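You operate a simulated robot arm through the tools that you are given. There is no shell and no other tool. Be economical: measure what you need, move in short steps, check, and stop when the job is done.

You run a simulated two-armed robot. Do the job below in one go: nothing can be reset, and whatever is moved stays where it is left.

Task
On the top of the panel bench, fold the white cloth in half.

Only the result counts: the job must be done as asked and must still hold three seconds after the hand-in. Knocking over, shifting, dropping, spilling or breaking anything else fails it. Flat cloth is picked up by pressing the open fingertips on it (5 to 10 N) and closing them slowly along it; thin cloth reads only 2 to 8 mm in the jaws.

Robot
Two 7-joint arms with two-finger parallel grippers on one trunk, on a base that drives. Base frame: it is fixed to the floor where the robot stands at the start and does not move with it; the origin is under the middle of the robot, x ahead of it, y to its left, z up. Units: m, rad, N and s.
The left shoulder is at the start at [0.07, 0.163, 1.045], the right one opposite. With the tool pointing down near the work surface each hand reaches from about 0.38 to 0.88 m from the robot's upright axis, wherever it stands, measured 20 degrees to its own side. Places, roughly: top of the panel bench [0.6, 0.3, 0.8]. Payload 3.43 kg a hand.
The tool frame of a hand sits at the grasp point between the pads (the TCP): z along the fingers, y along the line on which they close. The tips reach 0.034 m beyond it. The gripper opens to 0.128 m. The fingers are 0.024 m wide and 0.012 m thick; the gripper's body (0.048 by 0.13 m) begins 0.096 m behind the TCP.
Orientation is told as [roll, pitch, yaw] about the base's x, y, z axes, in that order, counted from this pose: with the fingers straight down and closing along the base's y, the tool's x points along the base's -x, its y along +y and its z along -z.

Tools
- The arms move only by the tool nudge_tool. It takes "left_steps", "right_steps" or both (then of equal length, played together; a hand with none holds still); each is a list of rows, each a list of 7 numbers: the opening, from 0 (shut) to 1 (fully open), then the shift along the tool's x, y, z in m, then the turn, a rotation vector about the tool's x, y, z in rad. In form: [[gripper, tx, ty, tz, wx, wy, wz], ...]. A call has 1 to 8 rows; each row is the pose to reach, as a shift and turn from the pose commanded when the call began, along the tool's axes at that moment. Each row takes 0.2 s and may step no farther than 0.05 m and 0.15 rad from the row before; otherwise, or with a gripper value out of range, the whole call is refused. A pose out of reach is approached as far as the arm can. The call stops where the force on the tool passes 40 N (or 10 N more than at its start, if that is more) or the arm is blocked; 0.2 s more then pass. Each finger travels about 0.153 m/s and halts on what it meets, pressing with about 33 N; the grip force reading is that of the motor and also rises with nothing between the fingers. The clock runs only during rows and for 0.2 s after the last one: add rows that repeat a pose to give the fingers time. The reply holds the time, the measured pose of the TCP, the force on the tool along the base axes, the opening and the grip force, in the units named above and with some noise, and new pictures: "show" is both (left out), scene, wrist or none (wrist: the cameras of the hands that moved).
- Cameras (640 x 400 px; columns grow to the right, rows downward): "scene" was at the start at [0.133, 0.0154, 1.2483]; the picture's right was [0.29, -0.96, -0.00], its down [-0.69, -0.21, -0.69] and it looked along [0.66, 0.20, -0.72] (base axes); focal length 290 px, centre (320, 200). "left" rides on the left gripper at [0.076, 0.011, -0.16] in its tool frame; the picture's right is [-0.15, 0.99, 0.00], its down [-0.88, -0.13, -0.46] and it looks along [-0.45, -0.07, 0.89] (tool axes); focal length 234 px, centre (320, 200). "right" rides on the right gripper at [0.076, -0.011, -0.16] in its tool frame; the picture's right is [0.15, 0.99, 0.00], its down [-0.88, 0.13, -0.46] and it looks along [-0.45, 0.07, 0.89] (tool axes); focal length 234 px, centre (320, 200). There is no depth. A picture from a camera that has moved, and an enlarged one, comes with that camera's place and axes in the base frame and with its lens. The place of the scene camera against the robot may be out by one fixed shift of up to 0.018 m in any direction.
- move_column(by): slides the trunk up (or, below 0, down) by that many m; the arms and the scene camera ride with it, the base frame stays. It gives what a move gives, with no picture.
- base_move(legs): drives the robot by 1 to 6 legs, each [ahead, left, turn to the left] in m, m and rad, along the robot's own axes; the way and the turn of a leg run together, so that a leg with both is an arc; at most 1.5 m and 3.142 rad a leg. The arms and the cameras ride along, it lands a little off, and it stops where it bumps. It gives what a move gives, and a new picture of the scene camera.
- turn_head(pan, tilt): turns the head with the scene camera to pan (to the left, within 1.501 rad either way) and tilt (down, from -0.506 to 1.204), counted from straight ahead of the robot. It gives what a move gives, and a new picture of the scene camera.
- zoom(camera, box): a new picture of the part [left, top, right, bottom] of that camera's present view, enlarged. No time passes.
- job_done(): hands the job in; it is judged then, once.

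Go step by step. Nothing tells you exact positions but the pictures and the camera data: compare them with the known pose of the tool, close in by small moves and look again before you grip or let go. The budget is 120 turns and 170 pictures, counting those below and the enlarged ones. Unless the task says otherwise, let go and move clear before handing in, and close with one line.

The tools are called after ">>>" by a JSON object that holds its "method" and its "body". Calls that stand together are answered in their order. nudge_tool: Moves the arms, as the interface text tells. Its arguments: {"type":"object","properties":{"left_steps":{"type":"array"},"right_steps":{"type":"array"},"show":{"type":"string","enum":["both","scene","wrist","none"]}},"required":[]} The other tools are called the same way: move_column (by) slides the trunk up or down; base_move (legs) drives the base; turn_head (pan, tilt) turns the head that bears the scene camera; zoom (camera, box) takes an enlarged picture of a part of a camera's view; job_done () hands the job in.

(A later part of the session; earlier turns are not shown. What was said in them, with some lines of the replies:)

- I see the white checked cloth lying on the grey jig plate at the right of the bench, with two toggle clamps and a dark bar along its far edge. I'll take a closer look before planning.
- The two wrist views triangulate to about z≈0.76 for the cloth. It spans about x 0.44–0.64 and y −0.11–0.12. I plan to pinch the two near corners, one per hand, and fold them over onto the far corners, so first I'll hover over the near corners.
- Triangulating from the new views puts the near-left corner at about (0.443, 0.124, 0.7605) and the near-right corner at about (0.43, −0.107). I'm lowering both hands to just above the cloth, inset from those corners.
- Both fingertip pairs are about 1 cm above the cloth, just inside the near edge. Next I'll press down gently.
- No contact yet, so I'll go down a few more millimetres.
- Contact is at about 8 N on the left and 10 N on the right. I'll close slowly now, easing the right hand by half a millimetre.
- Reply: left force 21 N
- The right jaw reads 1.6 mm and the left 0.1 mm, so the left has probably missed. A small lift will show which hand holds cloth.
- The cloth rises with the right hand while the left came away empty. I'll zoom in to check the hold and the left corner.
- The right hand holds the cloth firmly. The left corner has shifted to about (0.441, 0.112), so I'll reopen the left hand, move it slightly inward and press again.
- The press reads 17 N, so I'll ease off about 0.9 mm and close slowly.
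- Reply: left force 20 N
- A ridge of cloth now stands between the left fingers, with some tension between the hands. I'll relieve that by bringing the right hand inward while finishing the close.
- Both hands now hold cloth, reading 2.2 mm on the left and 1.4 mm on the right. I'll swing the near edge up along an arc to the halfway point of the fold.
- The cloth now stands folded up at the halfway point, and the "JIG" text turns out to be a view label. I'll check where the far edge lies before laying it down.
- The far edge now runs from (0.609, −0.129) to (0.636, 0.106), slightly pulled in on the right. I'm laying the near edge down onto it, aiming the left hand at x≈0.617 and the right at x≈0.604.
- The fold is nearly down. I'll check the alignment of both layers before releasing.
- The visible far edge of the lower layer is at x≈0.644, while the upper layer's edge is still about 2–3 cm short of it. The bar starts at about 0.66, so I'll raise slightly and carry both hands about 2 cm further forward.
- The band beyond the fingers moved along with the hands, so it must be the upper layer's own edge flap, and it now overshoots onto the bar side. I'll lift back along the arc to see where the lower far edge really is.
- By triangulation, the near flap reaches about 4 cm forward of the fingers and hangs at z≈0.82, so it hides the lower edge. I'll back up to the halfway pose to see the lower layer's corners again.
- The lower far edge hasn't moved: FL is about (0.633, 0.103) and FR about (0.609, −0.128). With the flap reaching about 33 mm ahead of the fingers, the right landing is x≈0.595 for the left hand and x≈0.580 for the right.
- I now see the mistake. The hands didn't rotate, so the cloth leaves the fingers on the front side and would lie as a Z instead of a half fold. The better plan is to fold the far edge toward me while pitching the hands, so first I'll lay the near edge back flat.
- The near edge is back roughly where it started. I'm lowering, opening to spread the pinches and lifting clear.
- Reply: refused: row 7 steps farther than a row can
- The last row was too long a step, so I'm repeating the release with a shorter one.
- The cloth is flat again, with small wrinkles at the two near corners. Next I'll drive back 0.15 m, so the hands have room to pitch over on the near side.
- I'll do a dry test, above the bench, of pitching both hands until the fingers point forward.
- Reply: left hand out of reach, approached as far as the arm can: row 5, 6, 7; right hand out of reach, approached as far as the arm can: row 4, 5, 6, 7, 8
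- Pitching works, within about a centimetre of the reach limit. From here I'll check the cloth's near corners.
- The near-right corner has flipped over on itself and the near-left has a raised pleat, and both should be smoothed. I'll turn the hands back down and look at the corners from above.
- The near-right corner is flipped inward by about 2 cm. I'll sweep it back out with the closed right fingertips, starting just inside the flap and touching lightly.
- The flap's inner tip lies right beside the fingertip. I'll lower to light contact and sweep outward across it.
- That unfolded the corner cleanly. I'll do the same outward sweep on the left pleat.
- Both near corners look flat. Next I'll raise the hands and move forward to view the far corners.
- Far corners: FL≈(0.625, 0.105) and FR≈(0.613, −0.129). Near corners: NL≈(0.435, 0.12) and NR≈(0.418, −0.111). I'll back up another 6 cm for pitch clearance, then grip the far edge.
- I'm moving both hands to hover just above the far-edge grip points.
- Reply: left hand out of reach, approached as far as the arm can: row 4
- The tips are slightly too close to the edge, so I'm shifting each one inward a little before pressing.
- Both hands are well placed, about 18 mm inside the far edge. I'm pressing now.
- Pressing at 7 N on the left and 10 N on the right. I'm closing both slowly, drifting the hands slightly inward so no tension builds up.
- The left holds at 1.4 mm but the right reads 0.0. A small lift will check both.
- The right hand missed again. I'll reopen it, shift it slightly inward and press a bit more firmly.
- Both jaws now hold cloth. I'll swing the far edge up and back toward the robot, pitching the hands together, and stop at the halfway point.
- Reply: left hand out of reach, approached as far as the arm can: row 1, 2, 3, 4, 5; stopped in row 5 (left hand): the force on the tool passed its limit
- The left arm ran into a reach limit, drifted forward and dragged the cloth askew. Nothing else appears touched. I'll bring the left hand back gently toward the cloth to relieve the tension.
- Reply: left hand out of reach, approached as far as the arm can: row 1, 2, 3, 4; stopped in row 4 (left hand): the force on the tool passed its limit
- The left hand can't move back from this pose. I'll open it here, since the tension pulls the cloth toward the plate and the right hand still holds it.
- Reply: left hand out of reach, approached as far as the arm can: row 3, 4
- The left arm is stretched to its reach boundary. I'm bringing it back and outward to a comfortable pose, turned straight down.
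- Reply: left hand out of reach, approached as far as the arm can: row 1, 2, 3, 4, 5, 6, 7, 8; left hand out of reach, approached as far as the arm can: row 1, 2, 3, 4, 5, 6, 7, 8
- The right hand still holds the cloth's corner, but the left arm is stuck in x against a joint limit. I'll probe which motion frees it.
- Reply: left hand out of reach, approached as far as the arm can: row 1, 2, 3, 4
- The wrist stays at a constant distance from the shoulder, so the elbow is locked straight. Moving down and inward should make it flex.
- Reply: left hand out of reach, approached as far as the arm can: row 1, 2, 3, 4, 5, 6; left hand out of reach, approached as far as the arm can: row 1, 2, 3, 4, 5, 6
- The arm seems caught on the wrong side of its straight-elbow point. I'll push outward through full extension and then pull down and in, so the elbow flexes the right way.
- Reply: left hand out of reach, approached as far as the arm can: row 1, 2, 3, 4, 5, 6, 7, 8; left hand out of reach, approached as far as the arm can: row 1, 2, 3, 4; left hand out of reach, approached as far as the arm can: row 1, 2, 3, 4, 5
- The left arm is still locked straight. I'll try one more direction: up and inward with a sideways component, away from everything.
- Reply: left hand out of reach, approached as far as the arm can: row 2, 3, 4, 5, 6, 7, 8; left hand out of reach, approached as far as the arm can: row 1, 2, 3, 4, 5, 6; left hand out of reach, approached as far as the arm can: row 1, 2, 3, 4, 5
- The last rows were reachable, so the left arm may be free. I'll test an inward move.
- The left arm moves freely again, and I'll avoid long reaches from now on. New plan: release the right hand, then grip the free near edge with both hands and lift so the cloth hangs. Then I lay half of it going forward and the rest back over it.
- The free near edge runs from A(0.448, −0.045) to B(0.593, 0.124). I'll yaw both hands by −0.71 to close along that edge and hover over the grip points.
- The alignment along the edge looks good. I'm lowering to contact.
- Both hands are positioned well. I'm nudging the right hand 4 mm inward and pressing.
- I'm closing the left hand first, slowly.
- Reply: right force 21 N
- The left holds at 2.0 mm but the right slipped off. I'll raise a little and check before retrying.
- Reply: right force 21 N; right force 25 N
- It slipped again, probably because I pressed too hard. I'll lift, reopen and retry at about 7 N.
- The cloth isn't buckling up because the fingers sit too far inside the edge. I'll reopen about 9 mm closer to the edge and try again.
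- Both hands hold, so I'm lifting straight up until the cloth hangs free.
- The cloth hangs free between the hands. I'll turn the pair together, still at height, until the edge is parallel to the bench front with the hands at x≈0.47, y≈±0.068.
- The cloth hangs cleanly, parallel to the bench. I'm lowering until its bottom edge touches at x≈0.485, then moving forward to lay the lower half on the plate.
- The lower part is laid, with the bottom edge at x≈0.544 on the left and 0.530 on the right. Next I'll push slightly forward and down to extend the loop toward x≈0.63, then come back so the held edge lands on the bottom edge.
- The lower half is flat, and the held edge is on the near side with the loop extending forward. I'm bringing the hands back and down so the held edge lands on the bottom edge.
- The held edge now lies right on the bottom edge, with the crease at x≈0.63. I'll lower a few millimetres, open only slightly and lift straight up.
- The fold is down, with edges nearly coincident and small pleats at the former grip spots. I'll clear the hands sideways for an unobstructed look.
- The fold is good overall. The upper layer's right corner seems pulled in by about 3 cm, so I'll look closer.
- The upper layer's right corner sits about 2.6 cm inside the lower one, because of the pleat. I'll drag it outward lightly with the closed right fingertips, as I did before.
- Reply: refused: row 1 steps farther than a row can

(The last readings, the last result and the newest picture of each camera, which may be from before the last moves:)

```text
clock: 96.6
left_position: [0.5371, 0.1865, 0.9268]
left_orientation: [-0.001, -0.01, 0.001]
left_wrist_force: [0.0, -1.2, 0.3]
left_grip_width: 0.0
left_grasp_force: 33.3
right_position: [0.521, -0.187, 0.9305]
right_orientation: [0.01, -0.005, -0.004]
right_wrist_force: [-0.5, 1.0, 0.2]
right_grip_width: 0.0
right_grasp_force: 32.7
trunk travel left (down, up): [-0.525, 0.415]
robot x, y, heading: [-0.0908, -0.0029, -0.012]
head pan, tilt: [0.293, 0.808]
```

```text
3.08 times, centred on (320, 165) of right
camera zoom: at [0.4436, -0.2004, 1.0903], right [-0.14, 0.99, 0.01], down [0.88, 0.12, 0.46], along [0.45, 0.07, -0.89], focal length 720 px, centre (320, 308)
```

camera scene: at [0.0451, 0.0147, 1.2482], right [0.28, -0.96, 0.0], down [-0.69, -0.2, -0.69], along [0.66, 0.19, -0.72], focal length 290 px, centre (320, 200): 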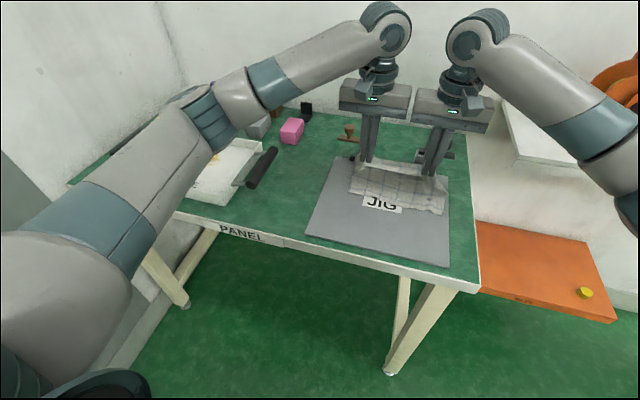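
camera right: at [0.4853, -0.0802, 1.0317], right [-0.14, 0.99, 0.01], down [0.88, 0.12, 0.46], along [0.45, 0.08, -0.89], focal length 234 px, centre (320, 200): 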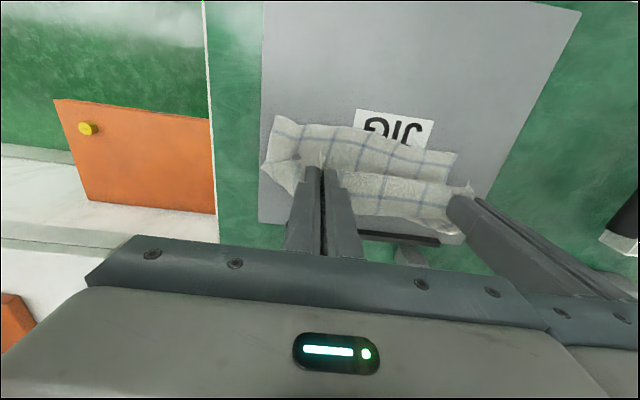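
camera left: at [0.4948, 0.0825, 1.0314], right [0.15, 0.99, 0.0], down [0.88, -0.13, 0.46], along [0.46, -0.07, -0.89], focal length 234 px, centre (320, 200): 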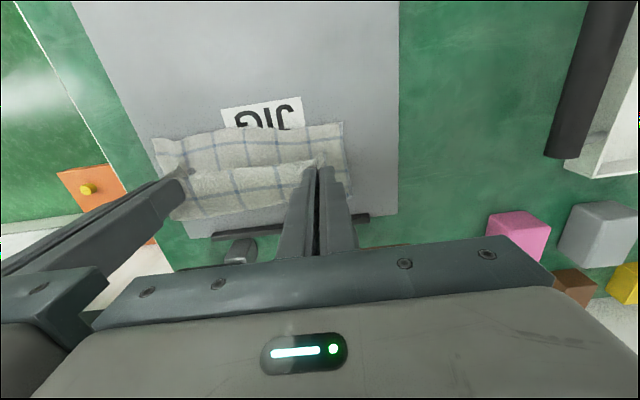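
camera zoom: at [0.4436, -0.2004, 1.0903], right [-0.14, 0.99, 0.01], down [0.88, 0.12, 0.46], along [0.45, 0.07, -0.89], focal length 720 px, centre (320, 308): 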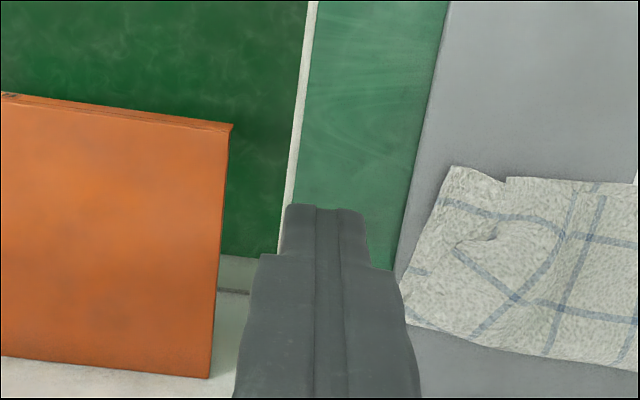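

>>> {"method": "nudge_tool", "body": {"right_steps": [[0, -0.008, 0.03, 0.025, 0, 0, 0], [0, -0.016, 0.06, 0.05, 0, 0, 0], [0, -0.024, 0.085, 0.08, 0, 0, 0], [0, -0.029, 0.105, 0.11, 0, 0, 0], [0, -0.029, 0.105, 0.127, 0, 0, 0], [0, -0.029, 0.105, 0.134, 0, 0, 0]], "show": "none"}}

>>> {"method": "zoom", "body": {"camera": "right", "box": [220, 100, 420, 230]}}

```text
clock: 98.0
left_position: [0.5381, 0.1864, 0.9258]
left_orientation: [-0.002, -0.011, 0.0]
left_wrist_force: [-0.4, -0.5, 0.3]
left_grip_width: 0.0001
left_grasp_force: 33.3
right_position: [0.5487, -0.0804, 0.7961]
right_orientation: [0.01, -0.003, -0.005]
right_wrist_force: [0.4, -0.4, 0.2]
right_grip_width: 0.0001
right_grasp_force: 32.5
trunk travel left (down, up): [-0.525, 0.415]
robot x, y, heading: [-0.0896, 0.0038, -0.005]
head pan, tilt: [0.293, 0.808]
```

```text
3.08 times, centred on (320, 165) of right
camera zoom: at [0.472, -0.0927, 0.9548], right [-0.14, 0.99, 0.01], down [0.88, 0.12, 0.46], along [0.45, 0.07, -0.89], focal length 720 px, centre (320, 308)
```

zoom: 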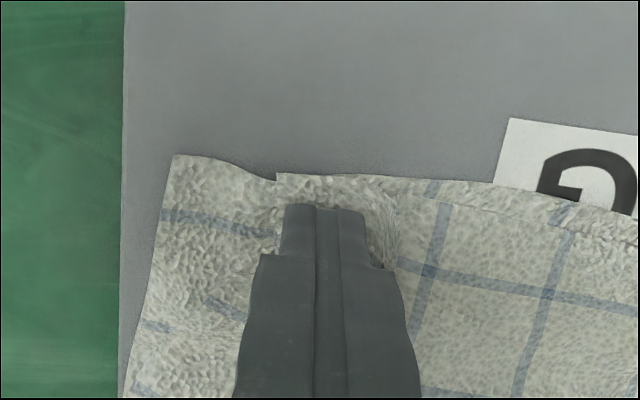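

The fingertips are on the upper layer beside its inner boundary. I'll lower slightly and sweep outward 3 cm.

>>> {"method": "nudge_tool", "body": {"right_steps": [[0, 0, 0, 0.0015, 0, 0, 0], [0, 0, -0.007, 0.002, 0, 0, 0], [0, 0, -0.014, 0.002, 0, 0, 0], [0, 0.001, -0.021, 0.002, 0, 0, 0], [0, 0.002, -0.028, 0.0015, 0, 0, 0], [0, 0.003, -0.033, 0.0, 0, 0, 0], [0, 0.003, -0.036, -0.02, 0, 0, 0], [0, 0.003, -0.06, -0.055, 0, 0, 0]], "show": "none"}}

>>> {"method": "zoom", "body": {"camera": "right", "box": [280, 100, 520, 260]}}

>>> {"method": "zoom", "body": {"camera": "scene", "box": [340, 150, 460, 230]}}

```text
clock: 99.8
left_position: [0.5379, 0.1862, 0.9266]
left_orientation: [-0.001, -0.011, 0.0]
left_wrist_force: [0.7, -1.1, -0.1]
left_grip_width: 0.0001
left_grasp_force: 33.3
right_position: [0.5452, -0.1394, 0.8466]
right_orientation: [0.01, -0.002, -0.003]
right_wrist_force: [0.4, 0.5, 0.8]
right_grip_width: 0.0
right_grasp_force: 32.6
trunk travel left (down, up): [-0.525, 0.415]
robot x, y, heading: [-0.0876, 0.0008, -0.007]
head pan, tilt: [0.293, 0.808]
```

```text
2.50 times, centred on (400, 180) of right
camera zoom: at [0.4692, -0.1527, 1.0072], right [-0.14, 0.99, 0.01], down [0.88, 0.12, 0.46], along [0.45, 0.07, -0.89], focal length 585 px, centre (120, 250)
```

zoom: 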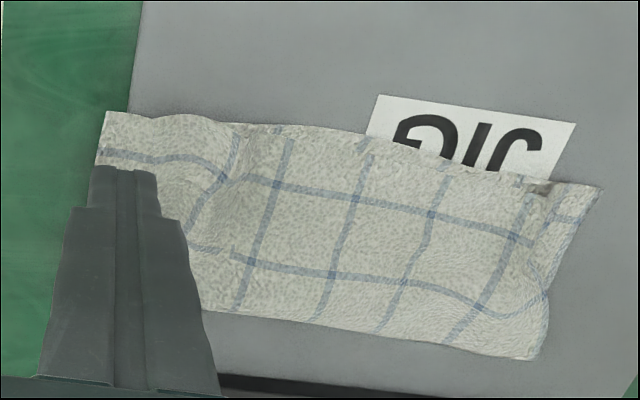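

```text
5.00 times, centred on (400, 190) of scene
camera zoom: at [0.0436, 0.0136, 1.2483], right [0.28, -0.96, 0.0], down [-0.69, -0.2, -0.69], along [0.66, 0.2, -0.72], focal length 1449 px, centre (-80, 250)
```

zoom: 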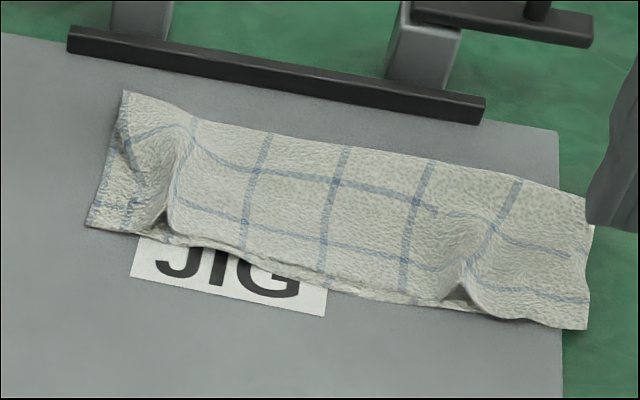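

The right end now matches. I'll check the left end closely.

>>> {"method": "zoom", "body": {"camera": "left", "box": [190, 130, 300, 230]}}

>>> {"method": "zoom", "body": {"camera": "scene", "box": [350, 160, 400, 205]}}

```text
4.00 times, centred on (245, 180) of left
camera zoom: at [0.461, 0.1983, 1.0864], right [0.15, 0.99, 0.0], down [0.88, -0.13, 0.47], along [0.46, -0.07, -0.89], focal length 937 px, centre (620, 280)
```

zoom: 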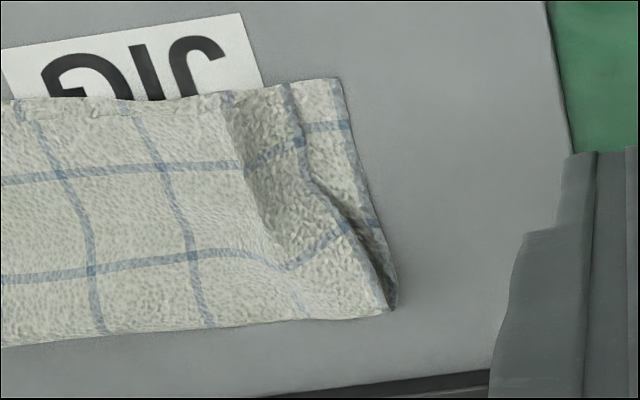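

```text
8.89 times, centred on (375, 182) of scene
camera zoom: at [0.0436, 0.0136, 1.2483], right [0.28, -0.96, 0.0], down [-0.69, -0.2, -0.69], along [0.66, 0.2, -0.72], focal length 2576 px, centre (-169, 356)
```

zoom: 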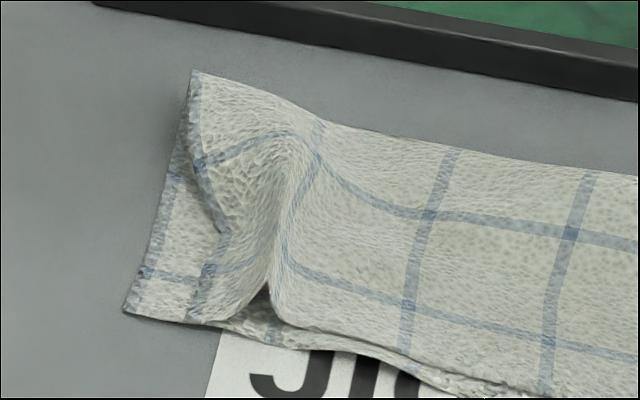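

The upper-left corner sits about 2 cm inside. I'll do the same light outward sweep with the left hand.

>>> {"method": "nudge_tool", "body": {"left_steps": [[0, -0.006, -0.03, 0.025, 0, 0, 0], [0, -0.012, -0.06, 0.05, 0, 0, 0], [0, -0.018, -0.085, 0.08, 0, 0, 0], [0, -0.018, -0.108, 0.11, 0, 0, 0], [0, -0.018, -0.108, 0.125, 0, 0, 0], [0, -0.018, -0.108, 0.132, 0, 0, 0]], "show": "none"}}

>>> {"method": "nudge_tool", "body": {"left_steps": [[0, 0, 0, 0.0005, 0, 0, 0], [0, 0, 0.006, 0.001, 0, 0, 0], [0, 0, 0.012, 0.001, 0, 0, 0], [0, 0.001, 0.018, 0.001, 0, 0, 0], [0, 0.002, 0.023, 0.0, 0, 0, 0], [0, 0.002, 0.026, -0.02, 0, 0, 0], [0, 0.002, 0.055, -0.055, 0, 0, 0]], "show": "none"}}

>>> {"method": "zoom", "body": {"camera": "left", "box": [130, 100, 350, 250]}}

>>> {"method": "zoom", "body": {"camera": "scene", "box": [340, 150, 460, 230]}}

```text
clock: 101.2
left_position: [0.5577, 0.0804, 0.7963]
left_orientation: [-0.002, -0.01, 0.001]
left_wrist_force: [-0.5, 0.2, 2.0]
left_grip_width: 0.0
left_grasp_force: 33.1
right_position: [0.5464, -0.1392, 0.8482]
right_orientation: [0.01, -0.002, -0.002]
right_wrist_force: [0.4, 0.3, -0.5]
right_grip_width: 0.0003
right_grasp_force: 32.8
trunk travel left (down, up): [-0.525, 0.415]
robot x, y, heading: [-0.0881, -0.0004, -0.003]
head pan, tilt: [0.293, 0.808]
```

```text
clock: 102.8
left_position: [0.5554, 0.1344, 0.8533]
left_orientation: [-0.002, -0.01, 0.0]
left_wrist_force: [0.5, -0.6, 0.4]
left_grip_width: 0.0
left_grasp_force: 32.9
right_position: [0.5473, -0.1375, 0.8474]
right_orientation: [0.011, -0.005, -0.003]
right_wrist_force: [0.4, 0.0, -0.1]
right_grip_width: 0.0002
right_grasp_force: 32.7
trunk travel left (down, up): [-0.525, 0.415]
robot x, y, heading: [-0.091, 0.0007, -0.009]
head pan, tilt: [0.293, 0.808]
```

```text
2.67 times, centred on (240, 175) of left
camera zoom: at [0.4797, 0.1471, 1.013], right [0.15, 0.99, 0.0], down [0.88, -0.13, 0.47], along [0.46, -0.07, -0.89], focal length 624 px, centre (533, 267)
```

zoom: 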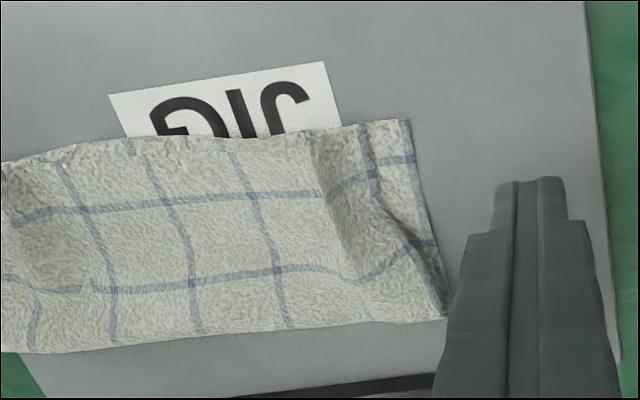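

```text
5.00 times, centred on (400, 190) of scene
camera zoom: at [0.0434, 0.0156, 1.2483], right [0.28, -0.96, 0.0], down [-0.69, -0.2, -0.69], along [0.66, 0.19, -0.72], focal length 1449 px, centre (-80, 250)
```

zoom: 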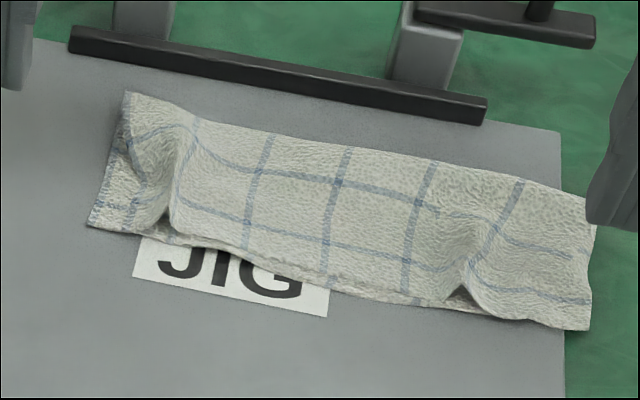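

That sweep had little effect, so I'll try it once more with slightly firmer contact.

>>> {"method": "nudge_tool", "body": {"left_steps": [[0, 0, -0.03, 0, 0, 0, 0], [0, 0, -0.057, 0.01, 0, 0, 0], [0, 0, -0.057, 0.045, 0, 0, 0], [0, 0, -0.057, 0.0595, 0, 0, 0], [0, 0, -0.05, 0.0602, 0, 0, 0], [0, 0, -0.042, 0.0602, 0, 0, 0], [0, 0.001, -0.034, 0.0602, 0, 0, 0], [0, 0.002, -0.028, 0.0595, 0, 0, 0]], "show": "none"}}

>>> {"method": "nudge_tool", "body": {"left_steps": [[0, 0, 0.002, -0.01, 0, 0, 0], [0, 0, 0.01, -0.04, 0, 0, 0], [0, 0, 0.03, -0.08, 0, 0, 0], [0, 0, 0.06, -0.1, 0, 0, 0]], "right_steps": [[0, 0, -0.01, -0.01, 0, 0, 0], [0, 0, -0.02, -0.04, 0, 0, 0], [0, 0, -0.03, -0.07, 0, 0, 0], [0, 0, -0.04, -0.1, 0, 0, 0]], "show": "none"}}

>>> {"method": "zoom", "body": {"camera": "left", "box": [80, 90, 340, 250]}}

>>> {"method": "zoom", "body": {"camera": "scene", "box": [340, 150, 460, 230]}}

```text
clock: 104.6
left_position: [0.5547, 0.1056, 0.7905]
left_orientation: [-0.002, -0.011, -0.001]
left_wrist_force: [0.9, -1.5, 8.2]
left_grip_width: 0.0
left_grasp_force: 32.8
right_position: [0.5454, -0.1391, 0.8483]
right_orientation: [0.012, -0.002, -0.004]
right_wrist_force: [0.2, 0.6, -0.2]
right_grip_width: 0.0
right_grasp_force: 33.1
trunk travel left (down, up): [-0.525, 0.415]
robot x, y, heading: [-0.0885, -0.0041, -0.006]
head pan, tilt: [0.293, 0.808]
```

```text
clock: 105.6
left_position: [0.5547, 0.1686, 0.8936]
left_orientation: [-0.004, -0.011, 0.002]
left_wrist_force: [0.3, 0.0, 0.1]
left_grip_width: 0.0001
left_grasp_force: 33.4
right_position: [0.5437, -0.1808, 0.9478]
right_orientation: [0.01, -0.003, -0.006]
right_wrist_force: [0.3, -0.2, 0.3]
right_grip_width: 0.0
right_grasp_force: 32.7
trunk travel left (down, up): [-0.525, 0.415]
robot x, y, heading: [-0.0915, 0.003, -0.011]
head pan, tilt: [0.293, 0.808]
```

```text
2.46 times, centred on (210, 170) of left
camera zoom: at [0.4794, 0.1814, 1.0531], right [0.15, 0.99, 0.0], down [0.88, -0.13, 0.47], along [0.46, -0.07, -0.89], focal length 576 px, centre (591, 274)
```

zoom: 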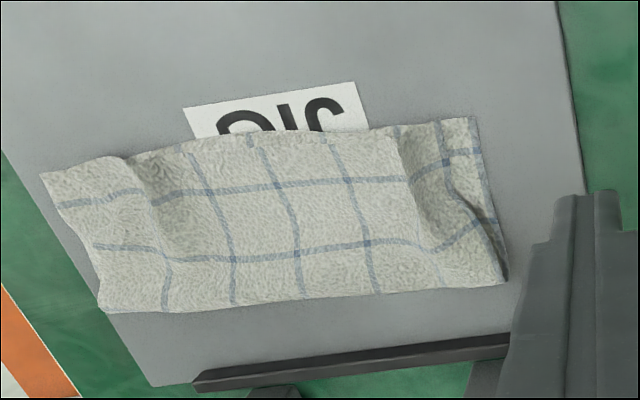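

```text
5.00 times, centred on (400, 190) of scene
camera zoom: at [0.0433, 0.0153, 1.2483], right [0.28, -0.96, 0.0], down [-0.69, -0.2, -0.69], along [0.66, 0.19, -0.72], focal length 1449 px, centre (-80, 250)
```

zoom: 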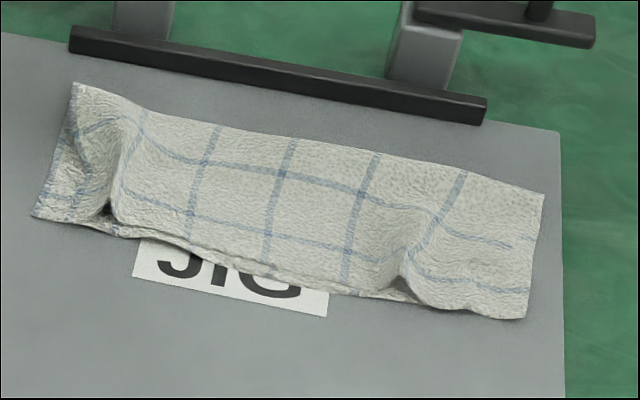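

The cloth is folded in half on the jig. Its near edges meet within about 1–2 cm and the crease runs along the far side. The second sweep slid the whole cloth about 2 cm to the left, and the nearby items look undisturbed. Both hands are clear, so I'm handing in.

>>> {"method": "job_done", "body": {}}

```text
The job is handed in.
```

I folded the white cloth in half on the panel bench: the edges meet within about 1–2 cm, with small pleats at the grip spots. It lies on the jig, turned over, and nothing else appears to have moved.
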